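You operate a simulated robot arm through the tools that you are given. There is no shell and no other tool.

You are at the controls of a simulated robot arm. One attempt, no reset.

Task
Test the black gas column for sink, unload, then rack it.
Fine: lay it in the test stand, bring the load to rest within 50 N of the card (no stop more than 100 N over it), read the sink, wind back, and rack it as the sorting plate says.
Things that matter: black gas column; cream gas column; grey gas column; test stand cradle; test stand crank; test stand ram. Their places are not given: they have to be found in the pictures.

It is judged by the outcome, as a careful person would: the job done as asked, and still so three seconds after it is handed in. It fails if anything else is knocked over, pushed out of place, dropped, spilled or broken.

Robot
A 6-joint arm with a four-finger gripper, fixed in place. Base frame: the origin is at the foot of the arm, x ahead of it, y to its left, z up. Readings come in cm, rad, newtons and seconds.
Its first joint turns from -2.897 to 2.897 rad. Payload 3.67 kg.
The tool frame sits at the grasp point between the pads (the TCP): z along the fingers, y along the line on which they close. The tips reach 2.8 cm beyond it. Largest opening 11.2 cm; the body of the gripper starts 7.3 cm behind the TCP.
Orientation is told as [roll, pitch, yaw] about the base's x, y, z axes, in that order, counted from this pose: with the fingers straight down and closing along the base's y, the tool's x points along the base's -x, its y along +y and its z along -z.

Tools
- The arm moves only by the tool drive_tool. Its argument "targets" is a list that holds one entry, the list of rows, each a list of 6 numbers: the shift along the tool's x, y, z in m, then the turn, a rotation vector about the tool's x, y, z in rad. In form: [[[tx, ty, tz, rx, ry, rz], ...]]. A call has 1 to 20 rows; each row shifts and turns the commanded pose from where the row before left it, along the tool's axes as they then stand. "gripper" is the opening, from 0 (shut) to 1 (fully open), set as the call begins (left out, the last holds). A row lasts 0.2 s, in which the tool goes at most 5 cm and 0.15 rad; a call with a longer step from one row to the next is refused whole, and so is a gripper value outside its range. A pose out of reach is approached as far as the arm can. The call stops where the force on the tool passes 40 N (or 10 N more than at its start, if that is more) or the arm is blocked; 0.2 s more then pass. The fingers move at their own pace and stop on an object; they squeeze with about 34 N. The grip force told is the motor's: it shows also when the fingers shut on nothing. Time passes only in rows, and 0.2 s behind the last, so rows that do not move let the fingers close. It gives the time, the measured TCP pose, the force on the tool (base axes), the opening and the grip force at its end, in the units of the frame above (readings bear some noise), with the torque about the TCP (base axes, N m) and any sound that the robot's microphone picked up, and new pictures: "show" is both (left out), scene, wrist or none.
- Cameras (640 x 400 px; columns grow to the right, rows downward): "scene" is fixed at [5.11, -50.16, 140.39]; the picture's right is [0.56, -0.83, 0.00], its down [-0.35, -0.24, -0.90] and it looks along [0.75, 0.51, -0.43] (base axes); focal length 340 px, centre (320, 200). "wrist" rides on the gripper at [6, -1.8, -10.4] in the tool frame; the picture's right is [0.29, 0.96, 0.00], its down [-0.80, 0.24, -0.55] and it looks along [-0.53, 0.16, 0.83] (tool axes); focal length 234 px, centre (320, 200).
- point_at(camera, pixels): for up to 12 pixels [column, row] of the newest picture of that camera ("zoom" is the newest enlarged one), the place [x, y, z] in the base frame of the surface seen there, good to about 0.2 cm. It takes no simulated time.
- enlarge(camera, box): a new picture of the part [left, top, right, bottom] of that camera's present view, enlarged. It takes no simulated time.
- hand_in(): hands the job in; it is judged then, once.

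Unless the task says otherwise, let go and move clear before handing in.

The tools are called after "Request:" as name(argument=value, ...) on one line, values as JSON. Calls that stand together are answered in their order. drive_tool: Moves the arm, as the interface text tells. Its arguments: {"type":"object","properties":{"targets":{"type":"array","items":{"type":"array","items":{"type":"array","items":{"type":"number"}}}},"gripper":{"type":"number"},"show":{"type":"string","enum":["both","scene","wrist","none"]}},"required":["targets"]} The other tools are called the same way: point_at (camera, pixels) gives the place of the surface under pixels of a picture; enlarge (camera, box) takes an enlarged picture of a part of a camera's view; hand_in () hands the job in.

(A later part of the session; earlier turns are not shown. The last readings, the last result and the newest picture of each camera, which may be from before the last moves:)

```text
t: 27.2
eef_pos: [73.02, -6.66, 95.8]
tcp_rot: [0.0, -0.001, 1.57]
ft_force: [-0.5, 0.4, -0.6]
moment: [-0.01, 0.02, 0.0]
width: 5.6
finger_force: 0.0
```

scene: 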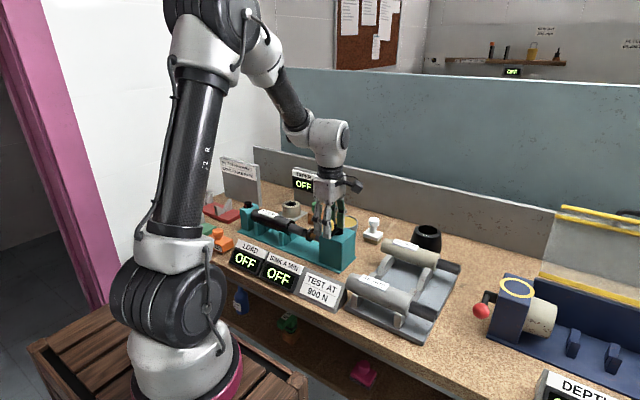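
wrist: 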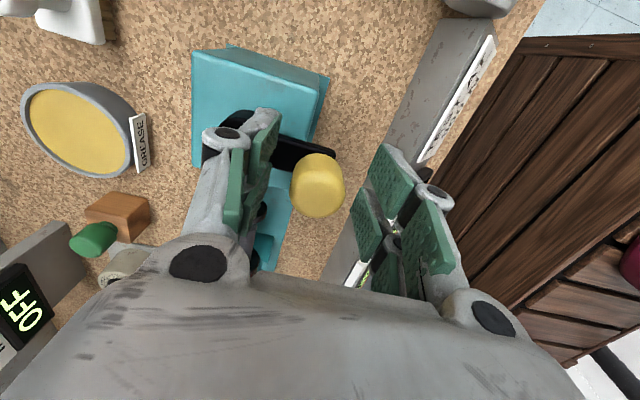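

The knob (317,185) is centred between the open pads at TCP (73.0,−6.65,95.8). Close on it and test the first 30° clockwise.

Request:
drive_tool(targets=[[[0, 0, 0, 0, 0, 0], [0, 0, 0, 0, 0, 0], [0, 0, 0, 0, 0, 0]]], gripper=0.0, show="none")

Request:
drive_tool(targets=[[[-0.006526, -0.000428, 0, 0, 0, 0], [-0.006415, -0.001276, 0, 0, 0, 0], [-0.006194, -0.002103, 0, 0, 0, 0], [-0.005865, -0.002892, 0, 0, 0, 0], [0, 0, 0, 0, 0, 0]]], show="both")

Request:
enlarge(camera="scene", box=[220, 190, 364, 280])

```text
t: 28.0
eef_pos: [73.0, -6.69, 95.62]
tcp_rot: [0.001, 0.001, 1.57]
ft_force: [4.7, -0.6, -1.6]
moment: [0.02, 0.0, -0.04]
width: 2.63
finger_force: 45.1
```

```text
t: 29.2
eef_pos: [73.47, -4.09, 95.7]
tcp_rot: [0.002, 0.0, 1.569]
ft_force: [-12.5, -10.8, -1.0]
moment: [-0.05, -0.11, -0.65]
width: 2.55
finger_force: 45.1
```

scene: 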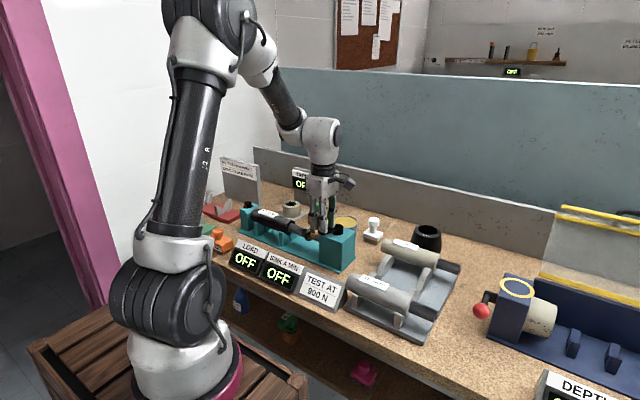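
wrist: 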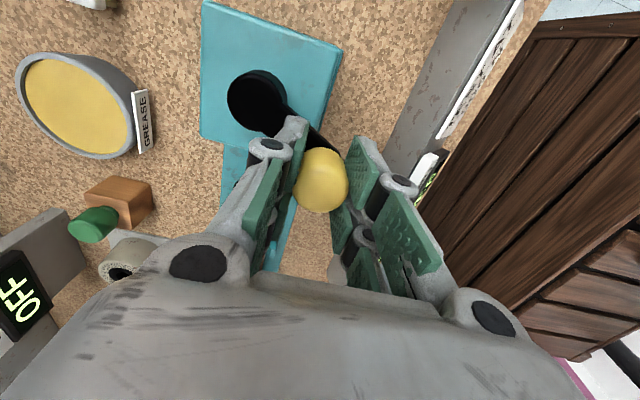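

```text
4.44 times, centred on (292, 235) of scene
```

zoom: 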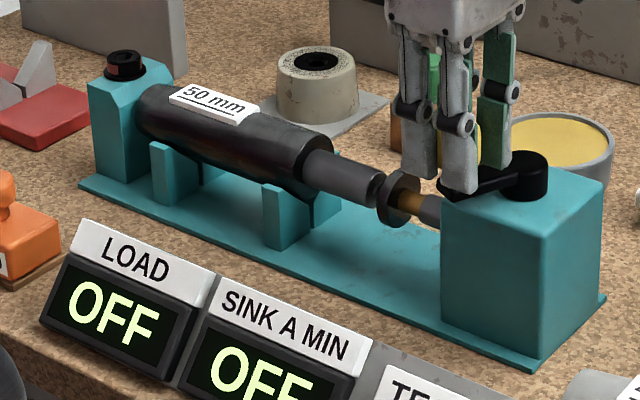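

The crank turned about 30° with ~16 N of drag and the knob twisting in the pads. Check how far the ram pad moved.

Request:
enlarge(camera="scene", box=[284, 205, 348, 245])

```text
10.00 times, centred on (316, 225) of scene
```

zoom: 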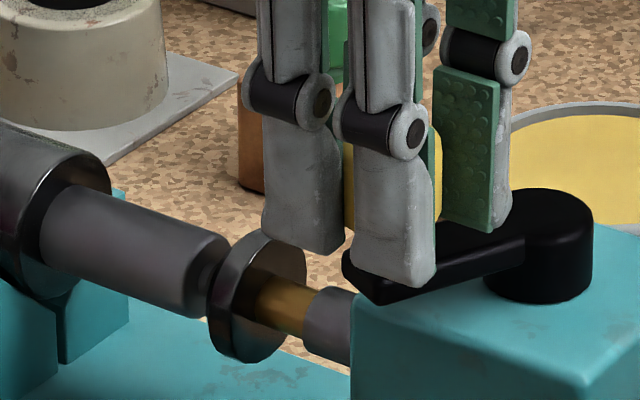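

Request:
point_at(camera="zoom", pixels=[[235, 300], [245, 270], [265, 245], [228, 340], [195, 285], [180, 240], [250, 330], [207, 290], [290, 310], [330, 325], [205, 305], [20, 250]])

```text
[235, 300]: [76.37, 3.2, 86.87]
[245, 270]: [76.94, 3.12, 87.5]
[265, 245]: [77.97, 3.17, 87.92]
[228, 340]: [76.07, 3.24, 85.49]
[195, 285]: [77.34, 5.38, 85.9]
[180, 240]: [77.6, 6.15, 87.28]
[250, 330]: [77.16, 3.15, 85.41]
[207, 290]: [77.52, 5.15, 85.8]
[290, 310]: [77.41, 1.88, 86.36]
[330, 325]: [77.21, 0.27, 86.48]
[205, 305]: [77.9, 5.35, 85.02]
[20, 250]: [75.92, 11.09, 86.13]
```

The pad advanced ~0.25 cm in 30°, so clockwise loads and roughly one turn is needed. From here I'll turn the tool along with the crank (7.5° a row) so the pads don't twist on the knob; 60° more.

Request:
drive_tool(targets=[[[-0.005438, -0.003634, 0, 0, 0, 0.1309], [-0.005438, -0.003634, 0, 0, 0, 0.1309], [-0.005438, -0.003634, 0, 0, 0, 0.1309], [-0.005438, -0.003634, 0, 0, 0, 0.1309], [-0.005438, -0.003634, 0, 0, 0, 0.1309], [-0.005438, -0.003634, 0, 0, 0, 0.1309], [-0.005438, -0.003634, 0, 0, 0, 0.1309], [-0.005438, -0.003634, 0, 0, 0, 0.1309], [0, 0, 0, 0, 0, 0]]], show="both")

Request:
enlarge(camera="scene", box=[220, 190, 364, 280])

```text
t: 30.3
eef_pos: [75.39, -2.04, 95.74]
tcp_rot: [0.006, 0.002, 1.039]
ft_force: [-10.2, 10.8, 6.3]
moment: [-0.19, 0.08, -0.11]
width: 2.58
finger_force: 45.0
stopped in row 5: the force on the tool passed its limit at 42 N (the readings are from after the stop); the commanded pose is now the measured one
```

scene: 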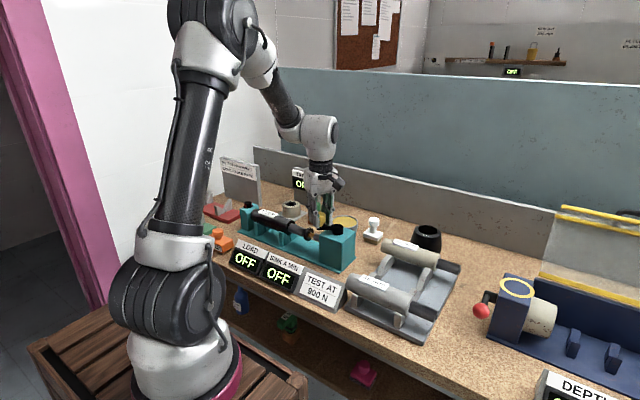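
wrist: 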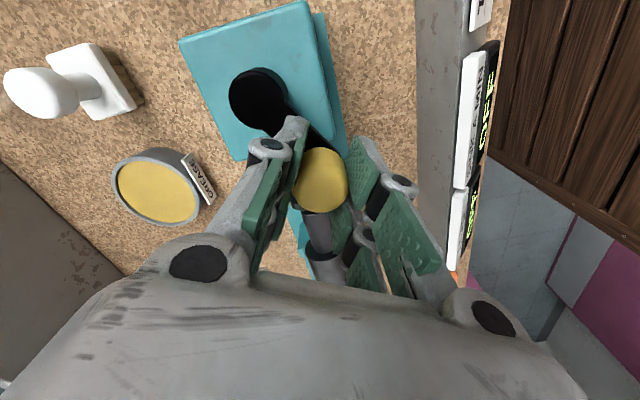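

```text
4.44 times, centred on (292, 235) of scene
```

zoom: 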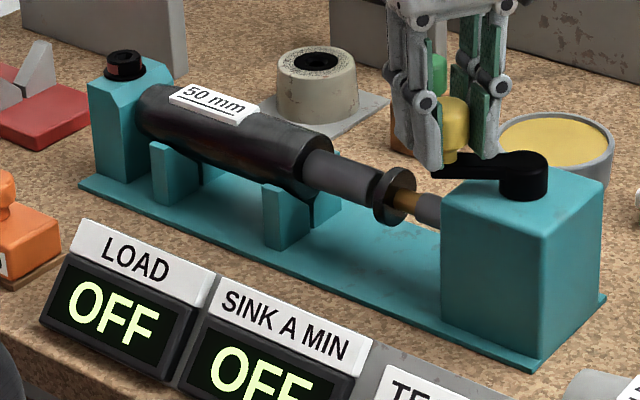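

It stopped at φ≈120° with the tool being pushed outward (~15 N radial), so the real radius is a bit larger than assumed. I'll re-measure knob and hub now.

Request:
enlarge(camera="wrist", box=[200, 50, 380, 230])

```text
2.22 times, centred on (290, 140) of wrist
```

zoom: 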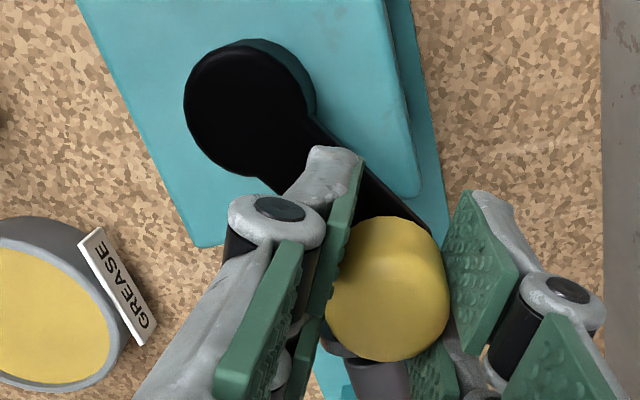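

Request:
point_at(camera="zoom", pixels=[[188, 115], [190, 85], [210, 55], [245, 42], [290, 75], [240, 175], [215, 160], [250, 110], [330, 300], [345, 345], [395, 358], [440, 320]])

Request:
point_at(camera="zoom", pixels=[[388, 290], [370, 225], [400, 225], [435, 260], [345, 250], [330, 130], [345, 145], [270, 190], [425, 225], [305, 110], [360, 290], [420, 300]])

```text
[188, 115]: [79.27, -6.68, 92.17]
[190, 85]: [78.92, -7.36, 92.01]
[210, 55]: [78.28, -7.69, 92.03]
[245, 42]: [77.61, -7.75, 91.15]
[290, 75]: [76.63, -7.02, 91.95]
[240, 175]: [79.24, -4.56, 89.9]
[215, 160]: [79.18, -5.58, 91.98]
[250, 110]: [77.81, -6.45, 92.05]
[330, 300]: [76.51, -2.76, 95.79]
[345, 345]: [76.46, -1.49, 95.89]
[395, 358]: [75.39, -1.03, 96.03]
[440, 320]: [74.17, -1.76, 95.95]
```

```text
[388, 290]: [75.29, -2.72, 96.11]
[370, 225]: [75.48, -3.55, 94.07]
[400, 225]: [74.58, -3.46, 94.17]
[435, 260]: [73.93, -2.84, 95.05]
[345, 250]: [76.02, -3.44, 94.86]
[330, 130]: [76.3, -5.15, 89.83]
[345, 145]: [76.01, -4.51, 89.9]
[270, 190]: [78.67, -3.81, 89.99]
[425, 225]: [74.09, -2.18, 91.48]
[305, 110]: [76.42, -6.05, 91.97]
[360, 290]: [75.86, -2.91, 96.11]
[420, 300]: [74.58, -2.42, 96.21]
```

Request:
enlarge(camera="scene", box=[284, 205, 348, 245])

```text
10.00 times, centred on (316, 225) of scene
```

zoom: 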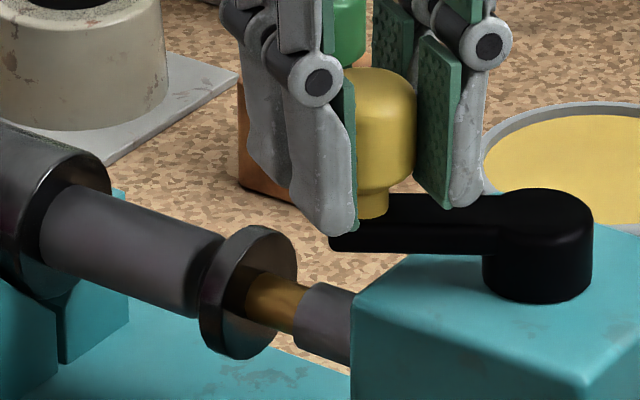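

Request:
point_at(camera="zoom", pixels=[[225, 300], [235, 270], [255, 245], [218, 340], [235, 335], [195, 285], [200, 240], [280, 310], [320, 325], [40, 200], [370, 90], [430, 200]])

```text
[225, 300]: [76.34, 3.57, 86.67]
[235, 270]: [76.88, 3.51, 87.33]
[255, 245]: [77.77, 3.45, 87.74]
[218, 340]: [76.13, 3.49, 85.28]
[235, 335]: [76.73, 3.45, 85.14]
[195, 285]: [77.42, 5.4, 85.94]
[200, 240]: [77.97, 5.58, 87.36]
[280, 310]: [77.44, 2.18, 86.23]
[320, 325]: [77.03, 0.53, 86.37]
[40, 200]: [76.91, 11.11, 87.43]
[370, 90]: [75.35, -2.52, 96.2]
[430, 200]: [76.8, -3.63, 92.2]
```

Pad back-face went 2.9→3.18→3.5, so about 0.1 mm per degree, still ~1 cm short of the rod. The jaws were driving by friction alone (closing radially), so I'll release and regrip with the closing direction along the crank's tangent.

Request:
drive_tool(targets=[[[0, 0, 0, 0, 0, 0], [0, 0, 0, 0, 0, 0], [0.0025, 0.0001, 0, 0, 0, 0], [0, 0, 0, 0, 0, -0.132], [0, 0, 0, 0, 0, -0.132], [0, 0, 0, 0, 0, -0.132], [0, 0, 0, 0, 0, -0.132], [0, 0, 0, 0, 0, -0.132], [0, 0, 0, 0, 0, -0.132], [0, 0, 0, 0, 0, -0.132], [0, 0, 0, 0, 0, -0.132], [0, 0, 0, 0, 0, 0]]], gripper=0.5, show="both")

Request:
enlarge(camera="wrist", box=[180, 50, 380, 250])

```text
t: 32.9
eef_pos: [75.22, -2.37, 95.77]
tcp_rot: [0.005, -0.003, 2.097]
ft_force: [-0.3, 0.6, -0.3]
moment: [0.03, -0.01, -0.02]
width: 5.58
finger_force: 0.0
```

scene: 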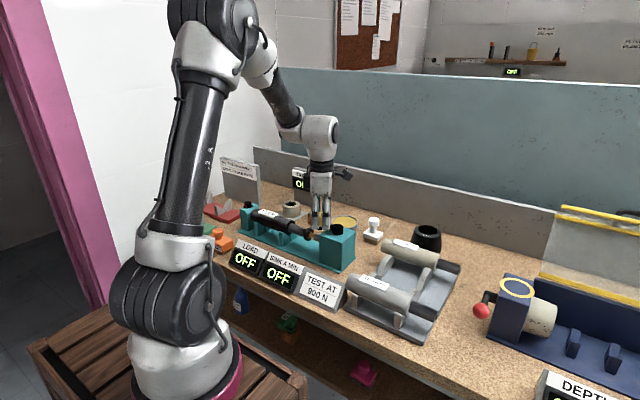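
wrist: 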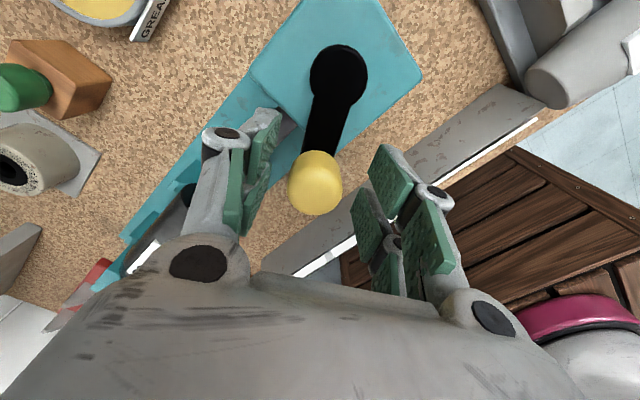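

```text
2.00 times, centred on (280, 150) of wrist
```

zoom: 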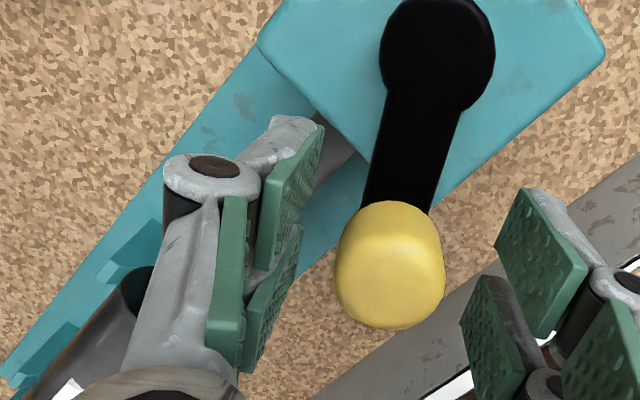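

A clear view of the whole crank now: hub (338,75), knob (315,183). Measure both.

Request:
point_at(camera="zoom", pixels=[[381, 50], [390, 20], [410, 3], [440, 2], [475, 15], [492, 45], [490, 70], [475, 98], [388, 85], [436, 50], [395, 150], [450, 150]])

Request:
point_at(camera="zoom", pixels=[[337, 270], [342, 305], [360, 325], [395, 329], [430, 318], [442, 285], [440, 240], [425, 210], [400, 203], [370, 208], [345, 235], [390, 290]])

```text
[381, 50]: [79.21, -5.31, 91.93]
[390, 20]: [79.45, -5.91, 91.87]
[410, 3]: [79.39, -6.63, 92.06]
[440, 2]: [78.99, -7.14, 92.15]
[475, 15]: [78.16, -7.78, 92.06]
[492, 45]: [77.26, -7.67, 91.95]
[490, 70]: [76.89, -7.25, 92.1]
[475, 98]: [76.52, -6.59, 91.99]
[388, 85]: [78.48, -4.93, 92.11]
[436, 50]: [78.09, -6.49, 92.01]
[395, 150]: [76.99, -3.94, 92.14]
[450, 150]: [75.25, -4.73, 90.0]
```

```text
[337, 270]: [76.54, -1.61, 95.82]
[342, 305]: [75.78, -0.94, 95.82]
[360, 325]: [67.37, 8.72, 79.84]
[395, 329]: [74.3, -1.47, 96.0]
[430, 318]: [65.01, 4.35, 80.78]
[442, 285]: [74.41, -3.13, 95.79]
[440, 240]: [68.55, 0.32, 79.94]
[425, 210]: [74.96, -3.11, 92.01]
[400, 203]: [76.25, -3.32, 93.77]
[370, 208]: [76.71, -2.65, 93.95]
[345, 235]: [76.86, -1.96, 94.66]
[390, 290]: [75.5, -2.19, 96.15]
```

Knob centre ≈(75.4,−2.2), hub ≈(77.97,−6.45), φ≈121°, tool yaw 120° so the jaws will close along the tangent. Nudge, close, and take 15° to test the drag.

Request:
drive_tool(targets=[[[0, -0.002, 0, 0, 0, 0], [0, 0, 0, 0, 0, 0]]], show="none")

Request:
drive_tool(targets=[[[0, 0, 0, 0, 0, 0], [0, 0, 0, 0, 0, 0], [0, 0, 0, 0, 0, 0]]], gripper=0.0, show="none")

Request:
drive_tool(targets=[[[0.00019, -0.004358, 0, 0, 0, 0.08727], [0.00019, -0.004358, 0, 0, 0, 0.08727], [0.00019, -0.004358, 0, 0, 0, 0.08727]]], show="both")

```text
t: 33.5
eef_pos: [75.47, -2.37, 95.7]
tcp_rot: [0.004, -0.004, 2.095]
ft_force: [0.5, 0.5, -0.2]
moment: [0.01, 0.0, -0.02]
width: 5.6
finger_force: 0.1
```

```text
t: 34.3
eef_pos: [75.41, -2.28, 95.78]
tcp_rot: [0.003, -0.003, 2.095]
ft_force: [-1.4, 2.5, -0.1]
moment: [0.0, 0.02, -0.04]
width: 2.63
finger_force: 45.2
```

```text
t: 35.1
eef_pos: [76.77, -1.65, 95.68]
tcp_rot: [0.007, -0.004, 1.833]
ft_force: [-11.9, 16.3, -10.5]
moment: [-0.34, -0.06, -0.24]
width: 2.62
finger_force: 44.6
```

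scene: 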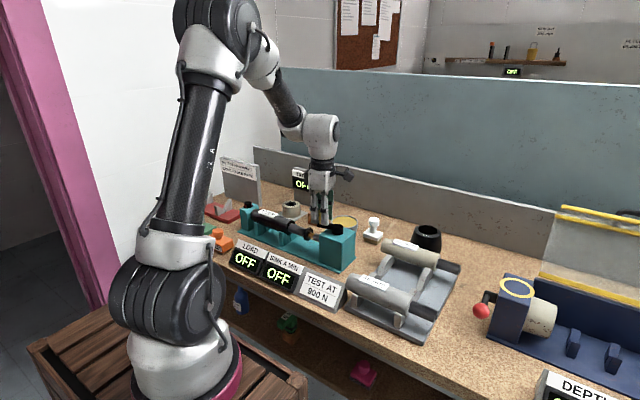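
wrist: 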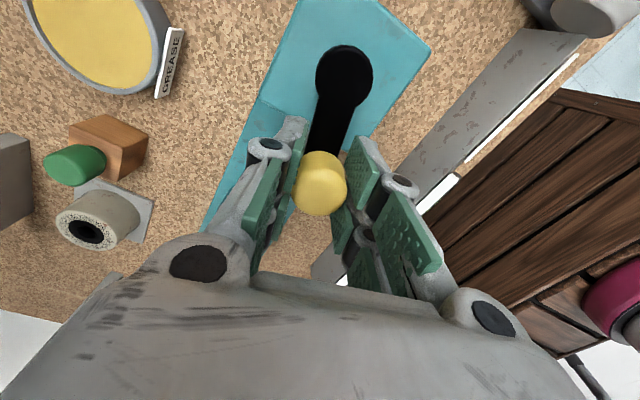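

Tangential drag is only ~7 N but there is ~19 N pushing the tool outward, so my arc is slightly tight. Nudge outward 1 mm and read the force to calibrate.

Request:
drive_tool(targets=[[[-0.001, 0, 0, 0, 0, 0], [0, 0, 0, 0, 0, 0]]], show="none")

Request:
drive_tool(targets=[[[-0.001, 0, 0, 0, 0, 0], [0, 0, 0, 0, 0, 0]]], show="none")

```text
t: 35.7
eef_pos: [76.79, -1.71, 95.78]
tcp_rot: [0.004, -0.002, 1.833]
ft_force: [-7.0, 11.0, -9.8]
moment: [-0.53, -0.1, -0.2]
width: 2.59
finger_force: 44.3
```

```text
t: 36.3
eef_pos: [76.72, -1.49, 95.62]
tcp_rot: [0.001, -0.003, 1.832]
ft_force: [-0.4, -1.4, -5.7]
moment: [-0.07, -0.04, -0.02]
width: 2.57
finger_force: 44.8
```

2 mm outward removed the force, but tight gripping makes me sensitive to the exact circle. I'll open to a loose cage (2.9 cm on the 2.6 cm knob) so the pads push tangentially while it slides freely radially, and continue 60° clockwise.

Request:
drive_tool(targets=[[[0, 0, 0, 0, 0, 0], [0.00019, -0.004358, 0, 0, 0, 0.08727], [0.00019, -0.004358, 0, 0, 0, 0.08727], [0.00019, -0.004358, 0, 0, 0, 0.08727], [0.00019, -0.004358, 0, 0, 0, 0.08727], [0.00019, -0.004358, 0, 0, 0, 0.08727], [0.00019, -0.004358, 0, 0, 0, 0.08727], [0, 0, 0, 0, 0, 0]]], gripper=0.26, show="both")

Request:
enlarge(camera="wrist", box=[200, 30, 400, 250])

Request:
enlarge(camera="scene", box=[220, 190, 364, 280])

```text
t: 38.1
eef_pos: [79.48, -1.65, 95.81]
tcp_rot: [0.002, 0.001, 1.308]
ft_force: [-1.9, 2.8, -0.1]
moment: [-0.01, -0.05, -0.01]
width: 3.07
finger_force: 1.2
```

scene: 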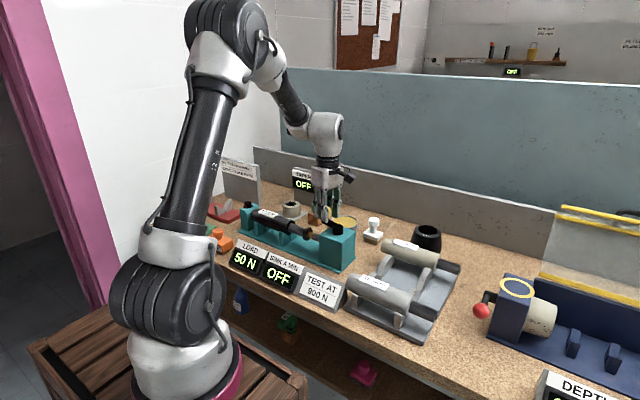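
wrist: 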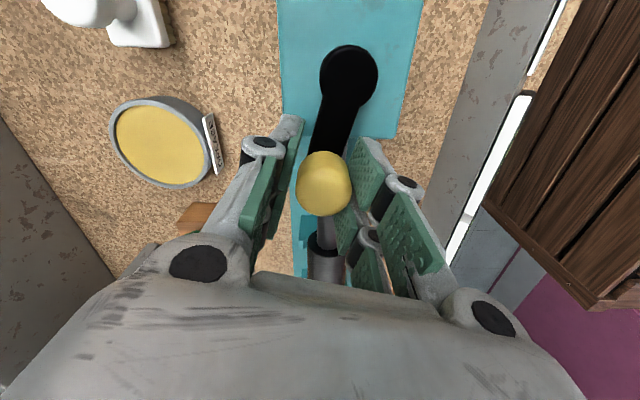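

```text
1.82 times, centred on (300, 140) of wrist
```

zoom: 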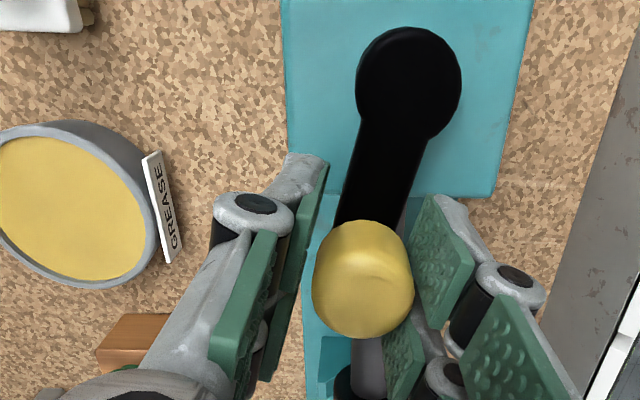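

```text
4.44 times, centred on (292, 235) of scene
```

zoom: 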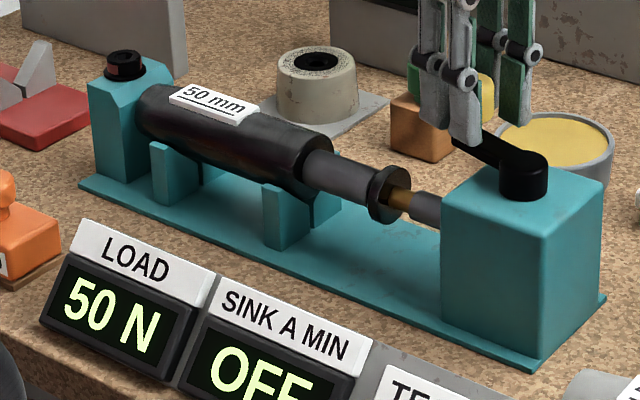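

The loose cage works (only ~3 N) and LOAD now reads 50 N at φ≈76°. Read it closely and check pad position before going on in smaller steps.

Request:
enlarge(camera="scene", box=[284, 205, 348, 245])

Request:
point_at(camera="zoom", pixels=[[213, 300], [222, 270], [245, 245], [205, 335], [180, 280], [190, 240], [20, 250], [35, 200], [100, 200]])

Request:
enlarge(camera="scene", box=[220, 230, 310, 300])

```text
10.00 times, centred on (316, 225) of scene
```

zoom: 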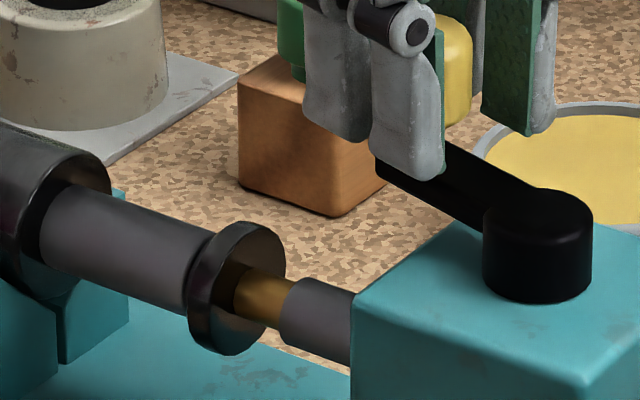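

```text
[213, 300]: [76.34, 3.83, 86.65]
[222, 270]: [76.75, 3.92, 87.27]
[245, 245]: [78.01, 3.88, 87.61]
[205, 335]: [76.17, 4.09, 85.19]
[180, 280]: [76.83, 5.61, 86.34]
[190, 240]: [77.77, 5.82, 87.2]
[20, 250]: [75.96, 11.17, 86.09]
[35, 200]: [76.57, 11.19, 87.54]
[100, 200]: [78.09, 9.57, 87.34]
```

```text
5.71 times, centred on (265, 265) of scene
```

zoom: 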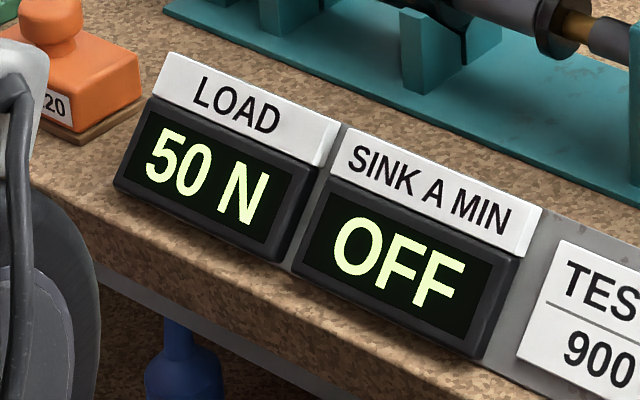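

LOAD 50 N with the pad just meeting the rod. Advance 10° and read again to find the rate.

Request:
drive_tool(targets=[[[0.00019, -0.004358, 0, 0, 0, 0.08727], [0.00019, -0.004358, 0, 0, 0, 0.08727], [0, 0, 0, 0, 0, 0]]], show="scene")

Request:
enlarge(camera="scene", box=[220, 190, 364, 300])

```text
t: 38.9
eef_pos: [80.11, -1.99, 95.79]
tcp_rot: [0.003, 0.001, 1.135]
ft_force: [-2.6, 4.1, 0.2]
moment: [-0.05, 0.01, -0.04]
width: 3.11
finger_force: 1.7
```

scene: 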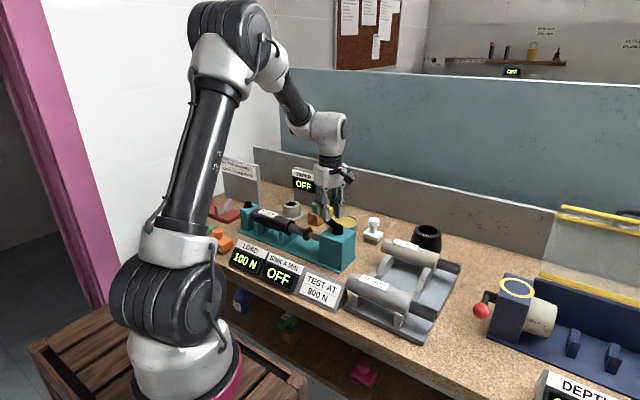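

```text
3.64 times, centred on (292, 245) of scene
```

zoom: 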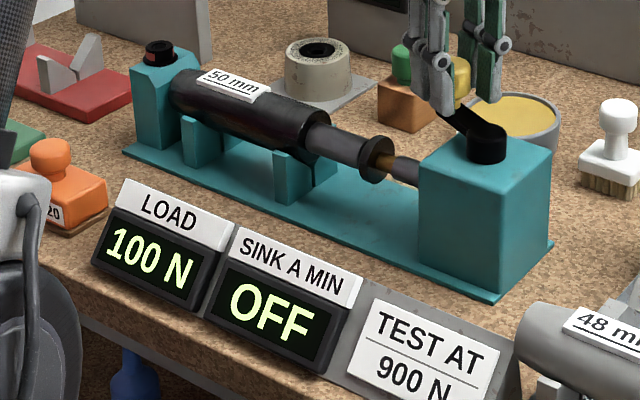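

LOAD is 100 N after 10°, i.e. about 5 N per degree, so ~160° more is needed. Advance 30°, expecting ~250 N.

Request:
drive_tool(targets=[[[0.00019, -0.004358, 0, 0, 0, 0.08727], [0.00019, -0.004358, 0, 0, 0, 0.08727], [0.00019, -0.004358, 0, 0, 0, 0.08727], [0.00019, -0.004358, 0, 0, 0, 0.08727], [0.00019, -0.004358, 0, 0, 0, 0.08727], [0.00019, -0.004358, 0, 0, 0, 0.08727], [0, 0, 0, 0, 0, 0]]], show="both")

Request:
enlarge(camera="scene", box=[220, 190, 364, 300])

```text
t: 40.5
eef_pos: [82.14, -3.58, 95.73]
tcp_rot: [0.003, 0.004, 0.608]
ft_force: [-0.1, 3.5, 0.7]
moment: [0.0, -0.01, -0.02]
width: 3.1
finger_force: 1.6
```

scene: 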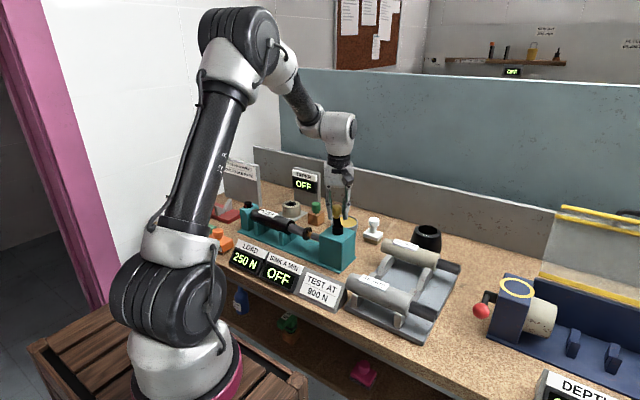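
wrist: 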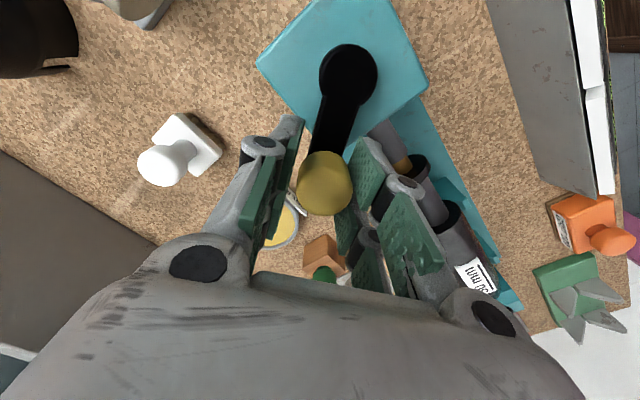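

```text
3.64 times, centred on (292, 245) of scene
```

zoom: 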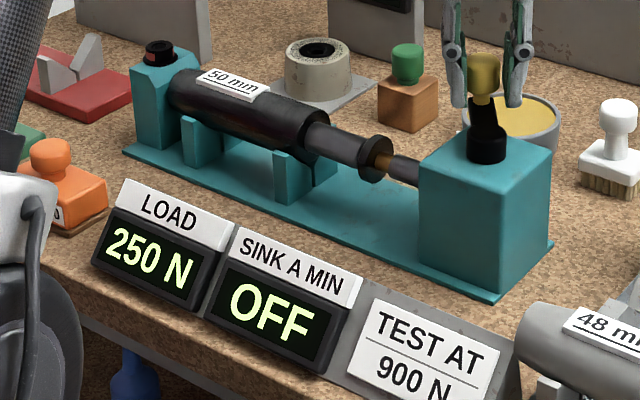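

LOAD 250 N, exactly 5 N per degree, forces small. Advance 60° → expect ~550 N.

Request:
drive_tool(targets=[[[0.00019, -0.004358, 0, 0, 0, 0.08727], [0.00019, -0.004358, 0, 0, 0, 0.08727], [0.00019, -0.004358, 0, 0, 0, 0.08727], [0.00019, -0.004358, 0, 0, 0, 0.08727], [0.00019, -0.004358, 0, 0, 0, 0.08727], [0.00019, -0.004358, 0, 0, 0, 0.08727], [0.00019, -0.004358, 0, 0, 0, 0.08727], [0.00019, -0.004358, 0, 0, 0, 0.08727], [0.00019, -0.004358, 0, 0, 0, 0.08727], [0.00019, -0.004358, 0, 0, 0, 0.08727], [0.00019, -0.004358, 0, 0, 0, 0.08727], [0.00019, -0.004358, 0, 0, 0, 0.08727], [0, 0, 0, 0, 0, 0]]], show="both")

Request:
enlarge(camera="scene", box=[220, 190, 364, 300])

```text
t: 43.3
eef_pos: [82.66, -8.53, 95.6]
tcp_rot: [-0.001, 0.003, -0.438]
ft_force: [1.8, 3.2, 0.7]
moment: [-0.02, 0.03, 0.0]
width: 3.1
finger_force: 2.5
```

scene: 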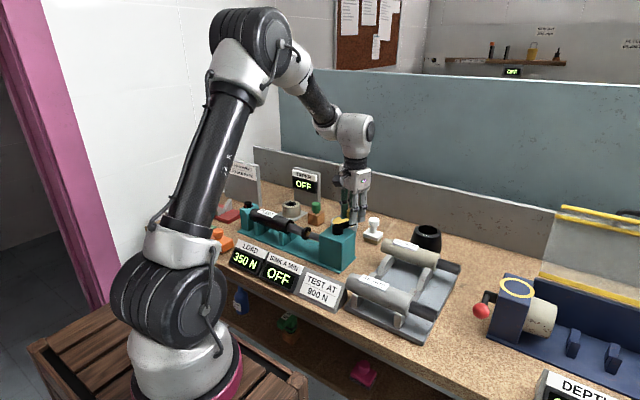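
wrist: 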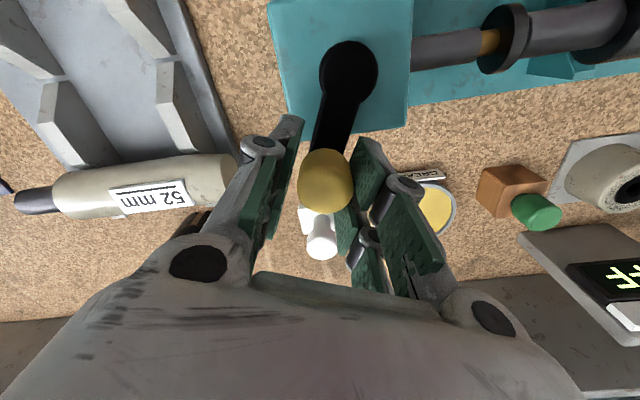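

```text
3.64 times, centred on (292, 245) of scene
```

zoom: 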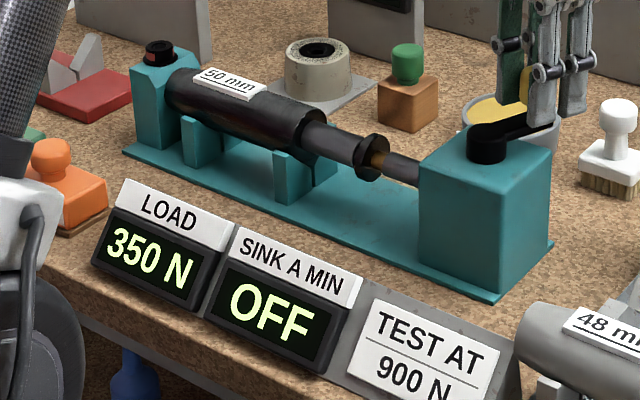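

LOAD reads 350 N rather than 550, so it may be lagging or non-linear. Hold still a second and read again.

Request:
drive_tool(targets=[[[0, 0, 0, 0, 0, 0], [0, 0, 0, 0, 0, 0], [0, 0, 0, 0, 0, 0], [0, 0, 0, 0, 0, 0], [0, 0, 0, 0, 0, 0]]], show="scene")

Request:
enlarge(camera="scene", box=[220, 190, 364, 300])

```text
t: 44.5
eef_pos: [82.56, -8.7, 95.67]
tcp_rot: [0.001, 0.006, -0.437]
ft_force: [-0.2, 0.7, 0.3]
moment: [-0.03, 0.01, 0.01]
width: 2.97
finger_force: 0.6
```

scene: 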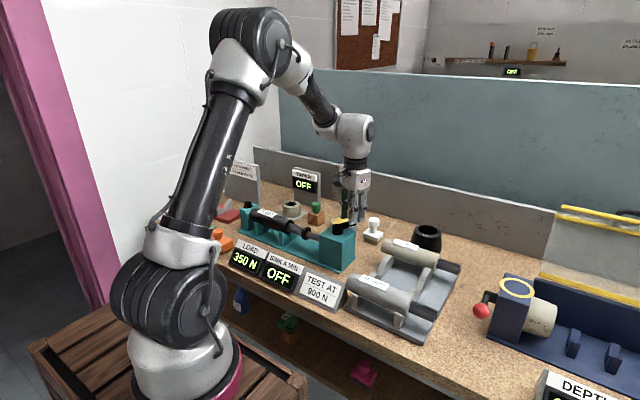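

```text
3.64 times, centred on (292, 245) of scene
```

zoom: 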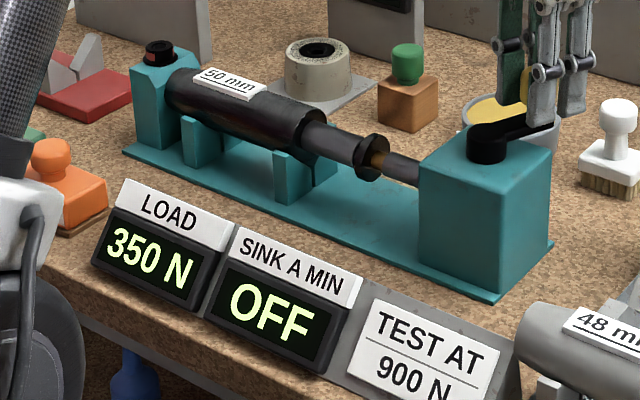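

LOAD holds at 350 N while still. Check the pad and column positions to understand the slope.

Request:
enlarge(camera="scene", box=[284, 205, 348, 245])

Request:
point_at(camera="zoom", pixels=[[173, 285], [180, 260], [205, 230], [165, 320], [190, 320], [240, 290], [20, 230], [10, 250], [60, 190], [280, 310]])

Request:
enlarge(camera="scene", box=[235, 195, 299, 235])

```text
10.00 times, centred on (316, 225) of scene
```

zoom: 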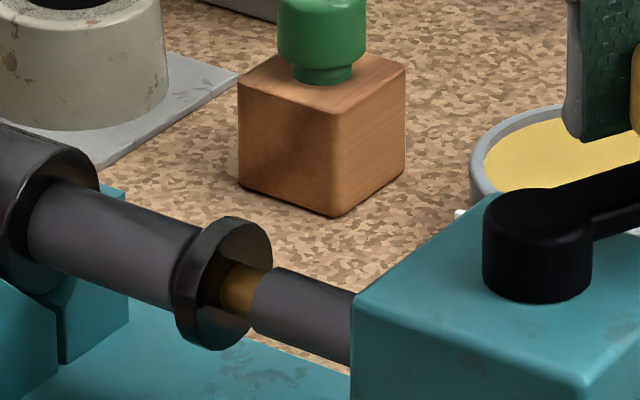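

```text
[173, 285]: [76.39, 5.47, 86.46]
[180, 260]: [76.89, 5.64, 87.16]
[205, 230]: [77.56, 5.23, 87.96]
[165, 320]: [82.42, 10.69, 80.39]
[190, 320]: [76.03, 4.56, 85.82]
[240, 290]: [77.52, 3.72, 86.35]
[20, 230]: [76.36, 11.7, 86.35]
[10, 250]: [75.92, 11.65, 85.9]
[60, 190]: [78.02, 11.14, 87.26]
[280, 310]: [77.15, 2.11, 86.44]
```

```text
10.00 times, centred on (267, 215) of scene
```

zoom: 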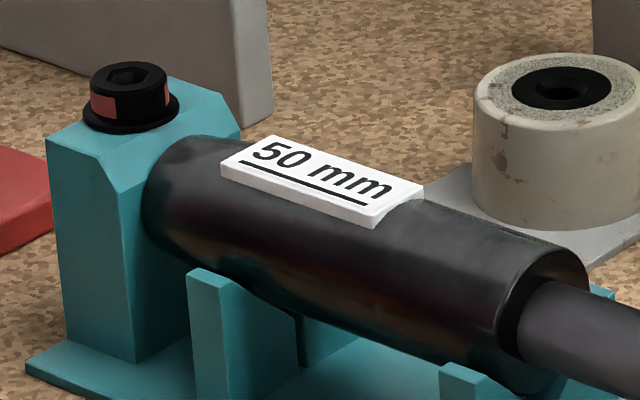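

The column has slid the last 0.55 cm against the tailstock (body face 11.1→11.67) and is fully bearing now. Continue in 5° steps, reading the load each time.

Request:
drive_tool(targets=[[[0.00019, -0.004358, 0, 0, 0, 0.08727], [0, 0, 0, 0, 0, 0]]], show="scene")

Request:
enlarge(camera="scene", box=[220, 230, 310, 300])

```text
t: 45.1
eef_pos: [82.27, -9.04, 95.67]
tcp_rot: [-0.003, 0.004, -0.524]
ft_force: [-0.2, 4.1, 0.4]
moment: [-0.01, 0.06, 0.04]
width: 3.1
finger_force: 1.4
```

scene: 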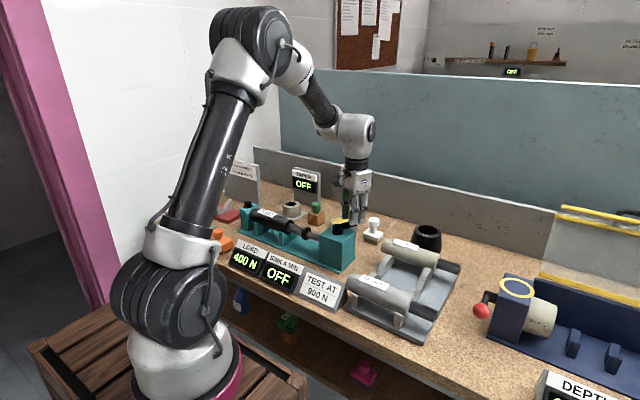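

```text
5.71 times, centred on (265, 265) of scene
```

zoom: 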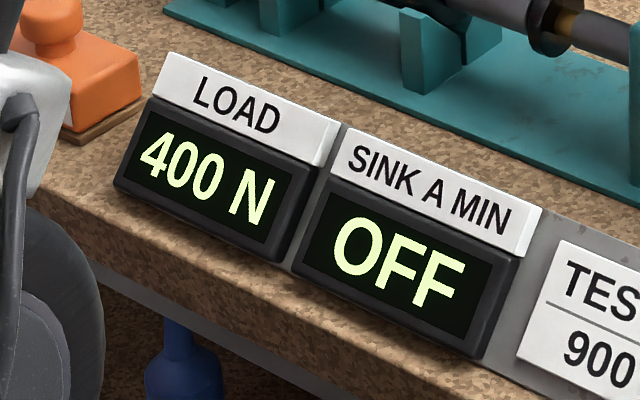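

LOAD 400 N after 5°. Another 15° and read.

Request:
drive_tool(targets=[[[0.00019, -0.004358, 0, 0, 0, 0.08727], [0.00019, -0.004358, 0, 0, 0, 0.08727], [0, 0, 0, 0, 0, 0]]], show="scene")

Request:
enlarge(camera="scene", box=[220, 230, 310, 300])

```text
t: 45.9
eef_pos: [81.81, -9.8, 95.56]
tcp_rot: [-0.003, 0.004, -0.699]
ft_force: [2.8, 2.0, 0.5]
moment: [0.0, 0.02, -0.03]
width: 3.15
finger_force: 1.7
```

scene: 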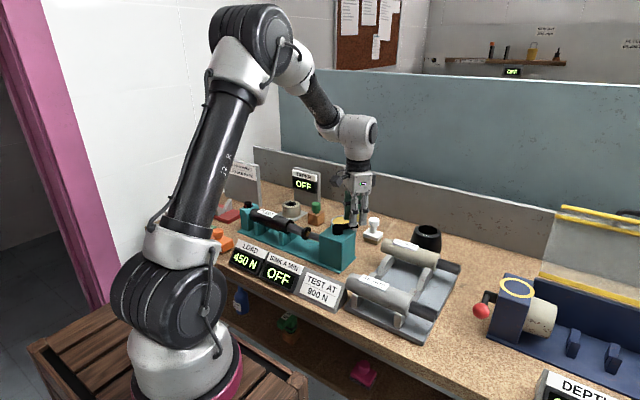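

```text
5.71 times, centred on (265, 265) of scene
```

zoom: 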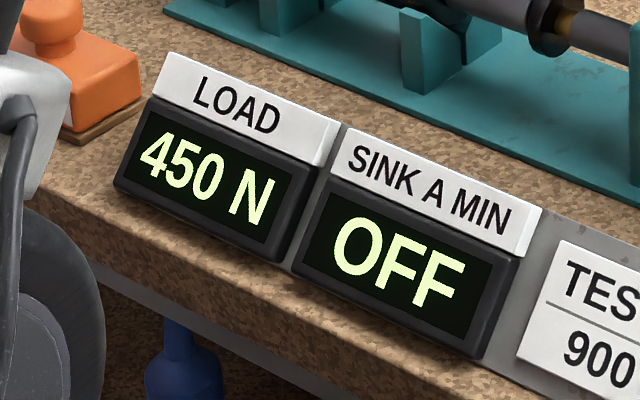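

450 N at yaw −40°, ~5 N/deg. Advance 30° → ~600 N.

Request:
drive_tool(targets=[[[0.00019, -0.004358, 0, 0, 0, 0.08727], [0.00019, -0.004358, 0, 0, 0, 0.08727], [0.00019, -0.004358, 0, 0, 0, 0.08727], [0.00019, -0.004358, 0, 0, 0, 0.08727], [0.00019, -0.004358, 0, 0, 0, 0.08727], [0.00019, -0.004358, 0, 0, 0, 0.08727], [0, 0, 0, 0, 0, 0]]], show="both")

Request:
enlarge(camera="scene", box=[220, 190, 364, 300])

```text
t: 47.5
eef_pos: [79.65, -11.21, 95.77]
tcp_rot: [-0.004, 0.003, -1.225]
ft_force: [2.0, 2.1, 1.1]
moment: [0.02, 0.02, 0.03]
width: 3.08
finger_force: 2.1
```

scene: 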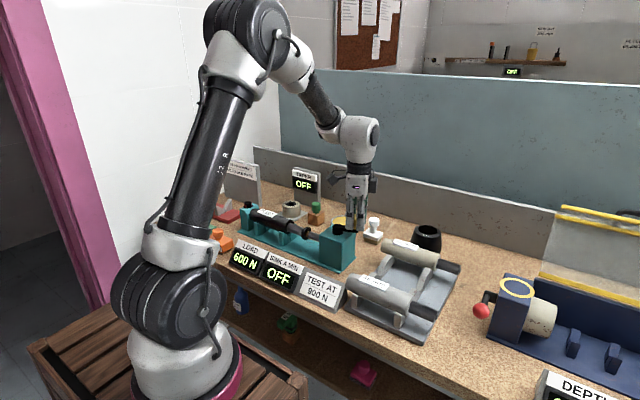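
wrist: 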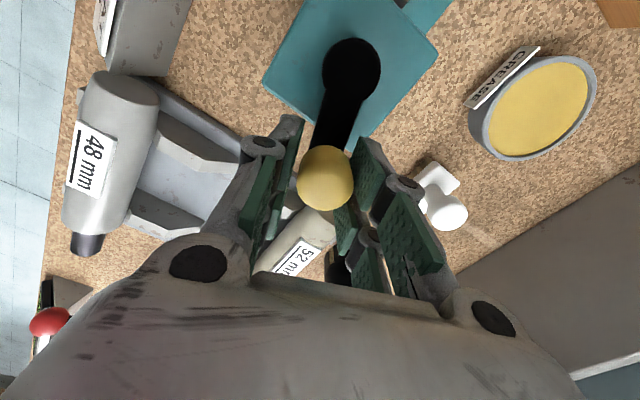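

```text
3.64 times, centred on (292, 245) of scene
```

zoom: 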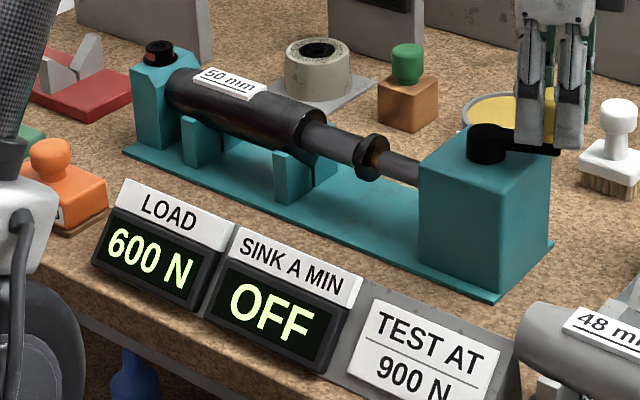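

600 N at yaw −70°, on track. Advance 40° → ~800 N.

Request:
drive_tool(targets=[[[0.00019, -0.004358, 0, 0, 0, 0.08727], [0.00019, -0.004358, 0, 0, 0, 0.08727], [0.00019, -0.004358, 0, 0, 0, 0.08727], [0.00019, -0.004358, 0, 0, 0, 0.08727], [0.00019, -0.004358, 0, 0, 0, 0.08727], [0.00019, -0.004358, 0, 0, 0, 0.08727], [0, 0, 0, 0, 0, 0]]], show="both")

Request:
enlarge(camera="scene", box=[220, 190, 364, 300])

```text
t: 49.1
eef_pos: [77.04, -11.49, 95.61]
tcp_rot: [-0.006, -0.001, -1.745]
ft_force: [4.1, -0.3, 0.8]
moment: [-0.01, 0.03, -0.02]
width: 3.14
finger_force: 2.0
```

scene: 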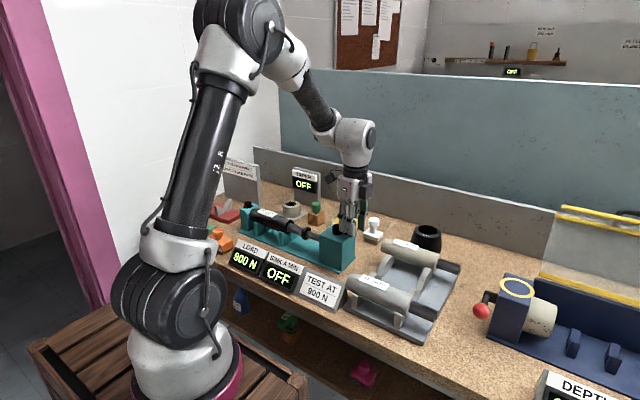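
wrist: 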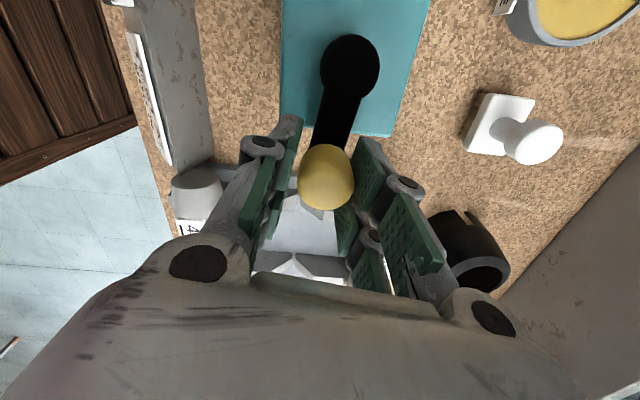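

```text
3.64 times, centred on (292, 245) of scene
```

zoom: 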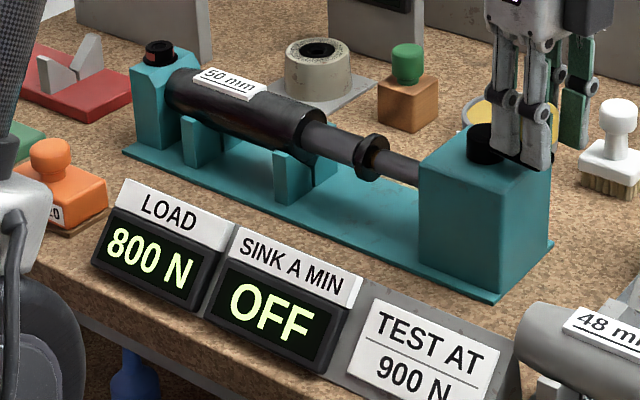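

That was 30° and the display shows 800 (or 900?) N; enlarge it to be sure.

Request:
enlarge(camera="scene", box=[225, 240, 305, 290])

```text
8.00 times, centred on (265, 265) of scene
```

zoom: 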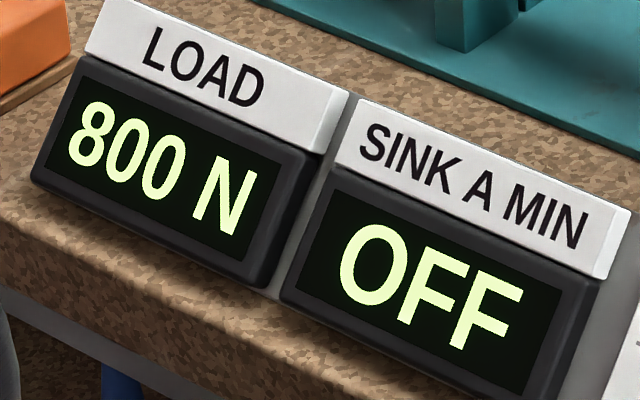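

LOAD is 800 N. Step 10° more → expect ~850–870 N.

Request:
drive_tool(targets=[[[0.00019, -0.004358, 0, 0, 0, 0.08727], [0.00019, -0.004358, 0, 0, 0, 0.08727], [0, 0, 0, 0, 0, 0]]], show="scene")

Request:
enlarge(camera="scene", box=[225, 240, 305, 290])

```text
t: 49.9
eef_pos: [76.29, -11.3, 95.7]
tcp_rot: [-0.005, 0.001, -1.918]
ft_force: [4.4, -1.3, -0.5]
moment: [-0.01, 0.05, -0.02]
width: 3.12
finger_force: 2.5
```

scene: 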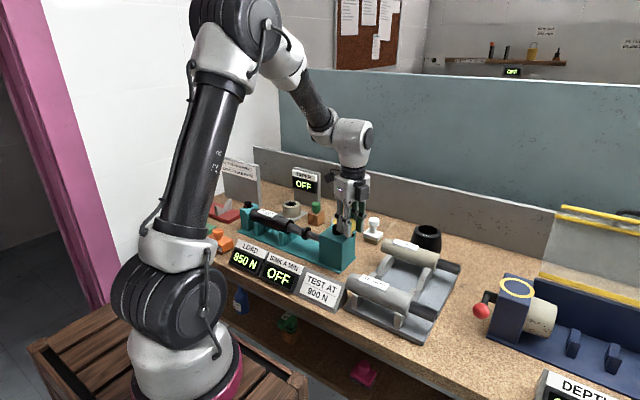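

```text
8.00 times, centred on (265, 265) of scene
```

zoom: 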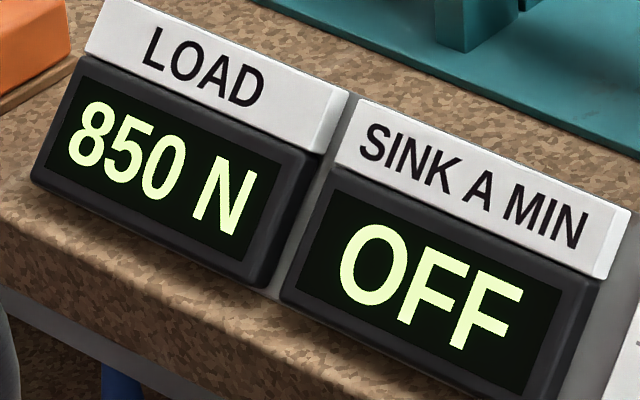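

850 N. Another 5° step toward 900.

Request:
drive_tool(targets=[[[0.00019, -0.004358, 0, 0, 0, 0.08727], [0, 0, 0, 0, 0, 0]]], show="scene")

Request:
enlarge(camera="scene", box=[225, 240, 305, 290])

```text
t: 50.5
eef_pos: [75.88, -10.98, 95.59]
tcp_rot: [-0.004, 0.0, -2.007]
ft_force: [4.4, -0.4, 1.2]
moment: [0.05, -0.02, 0.01]
width: 3.13
finger_force: 2.5
```

scene: 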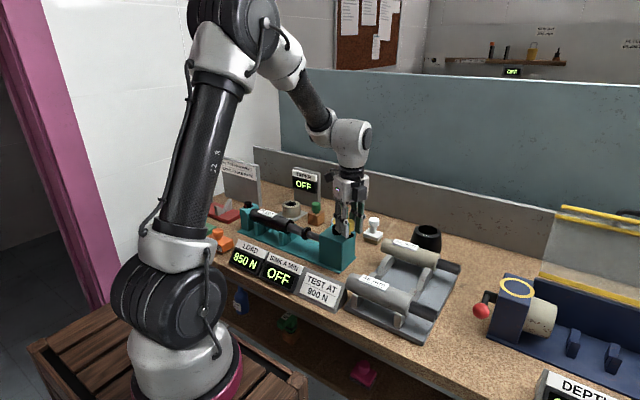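

```text
8.00 times, centred on (265, 265) of scene
```

zoom: 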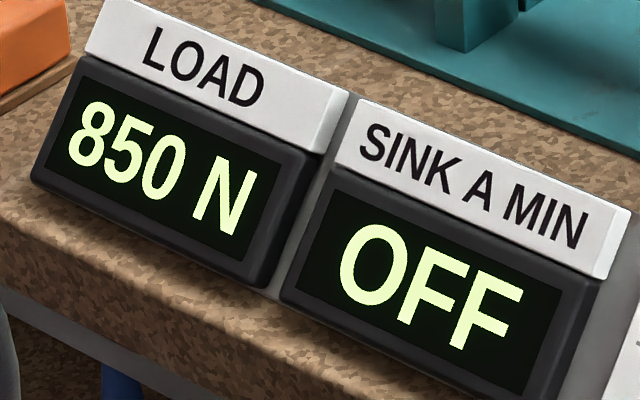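

Still 850 N at yaw −115°. One more 5° step.

Request:
drive_tool(targets=[[[0.00019, -0.004358, 0, 0, 0, 0.08727], [0, 0, 0, 0, 0, 0]]], show="scene")

Request:
enlarge(camera="scene", box=[225, 240, 305, 290])

```text
t: 51.1
eef_pos: [75.31, -10.87, 95.63]
tcp_rot: [-0.006, -0.002, -2.093]
ft_force: [3.2, -1.3, -1.2]
moment: [-0.03, 0.02, -0.01]
width: 3.11
finger_force: 1.9
```

scene: 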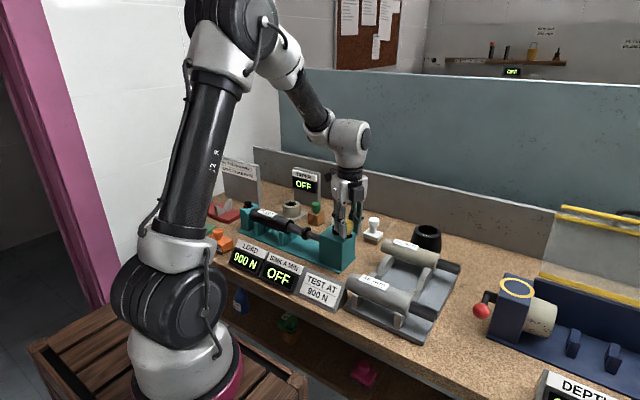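

```text
8.00 times, centred on (265, 265) of scene
```

zoom: 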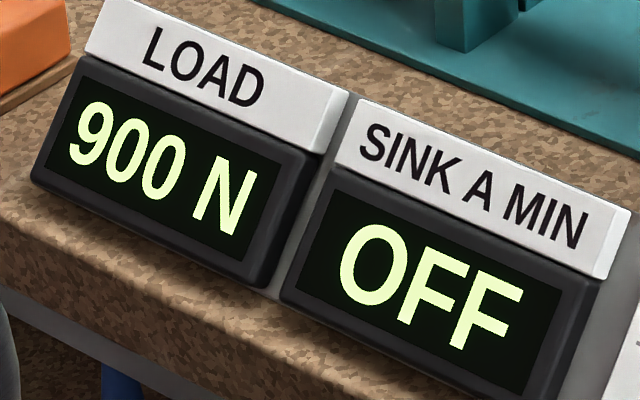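

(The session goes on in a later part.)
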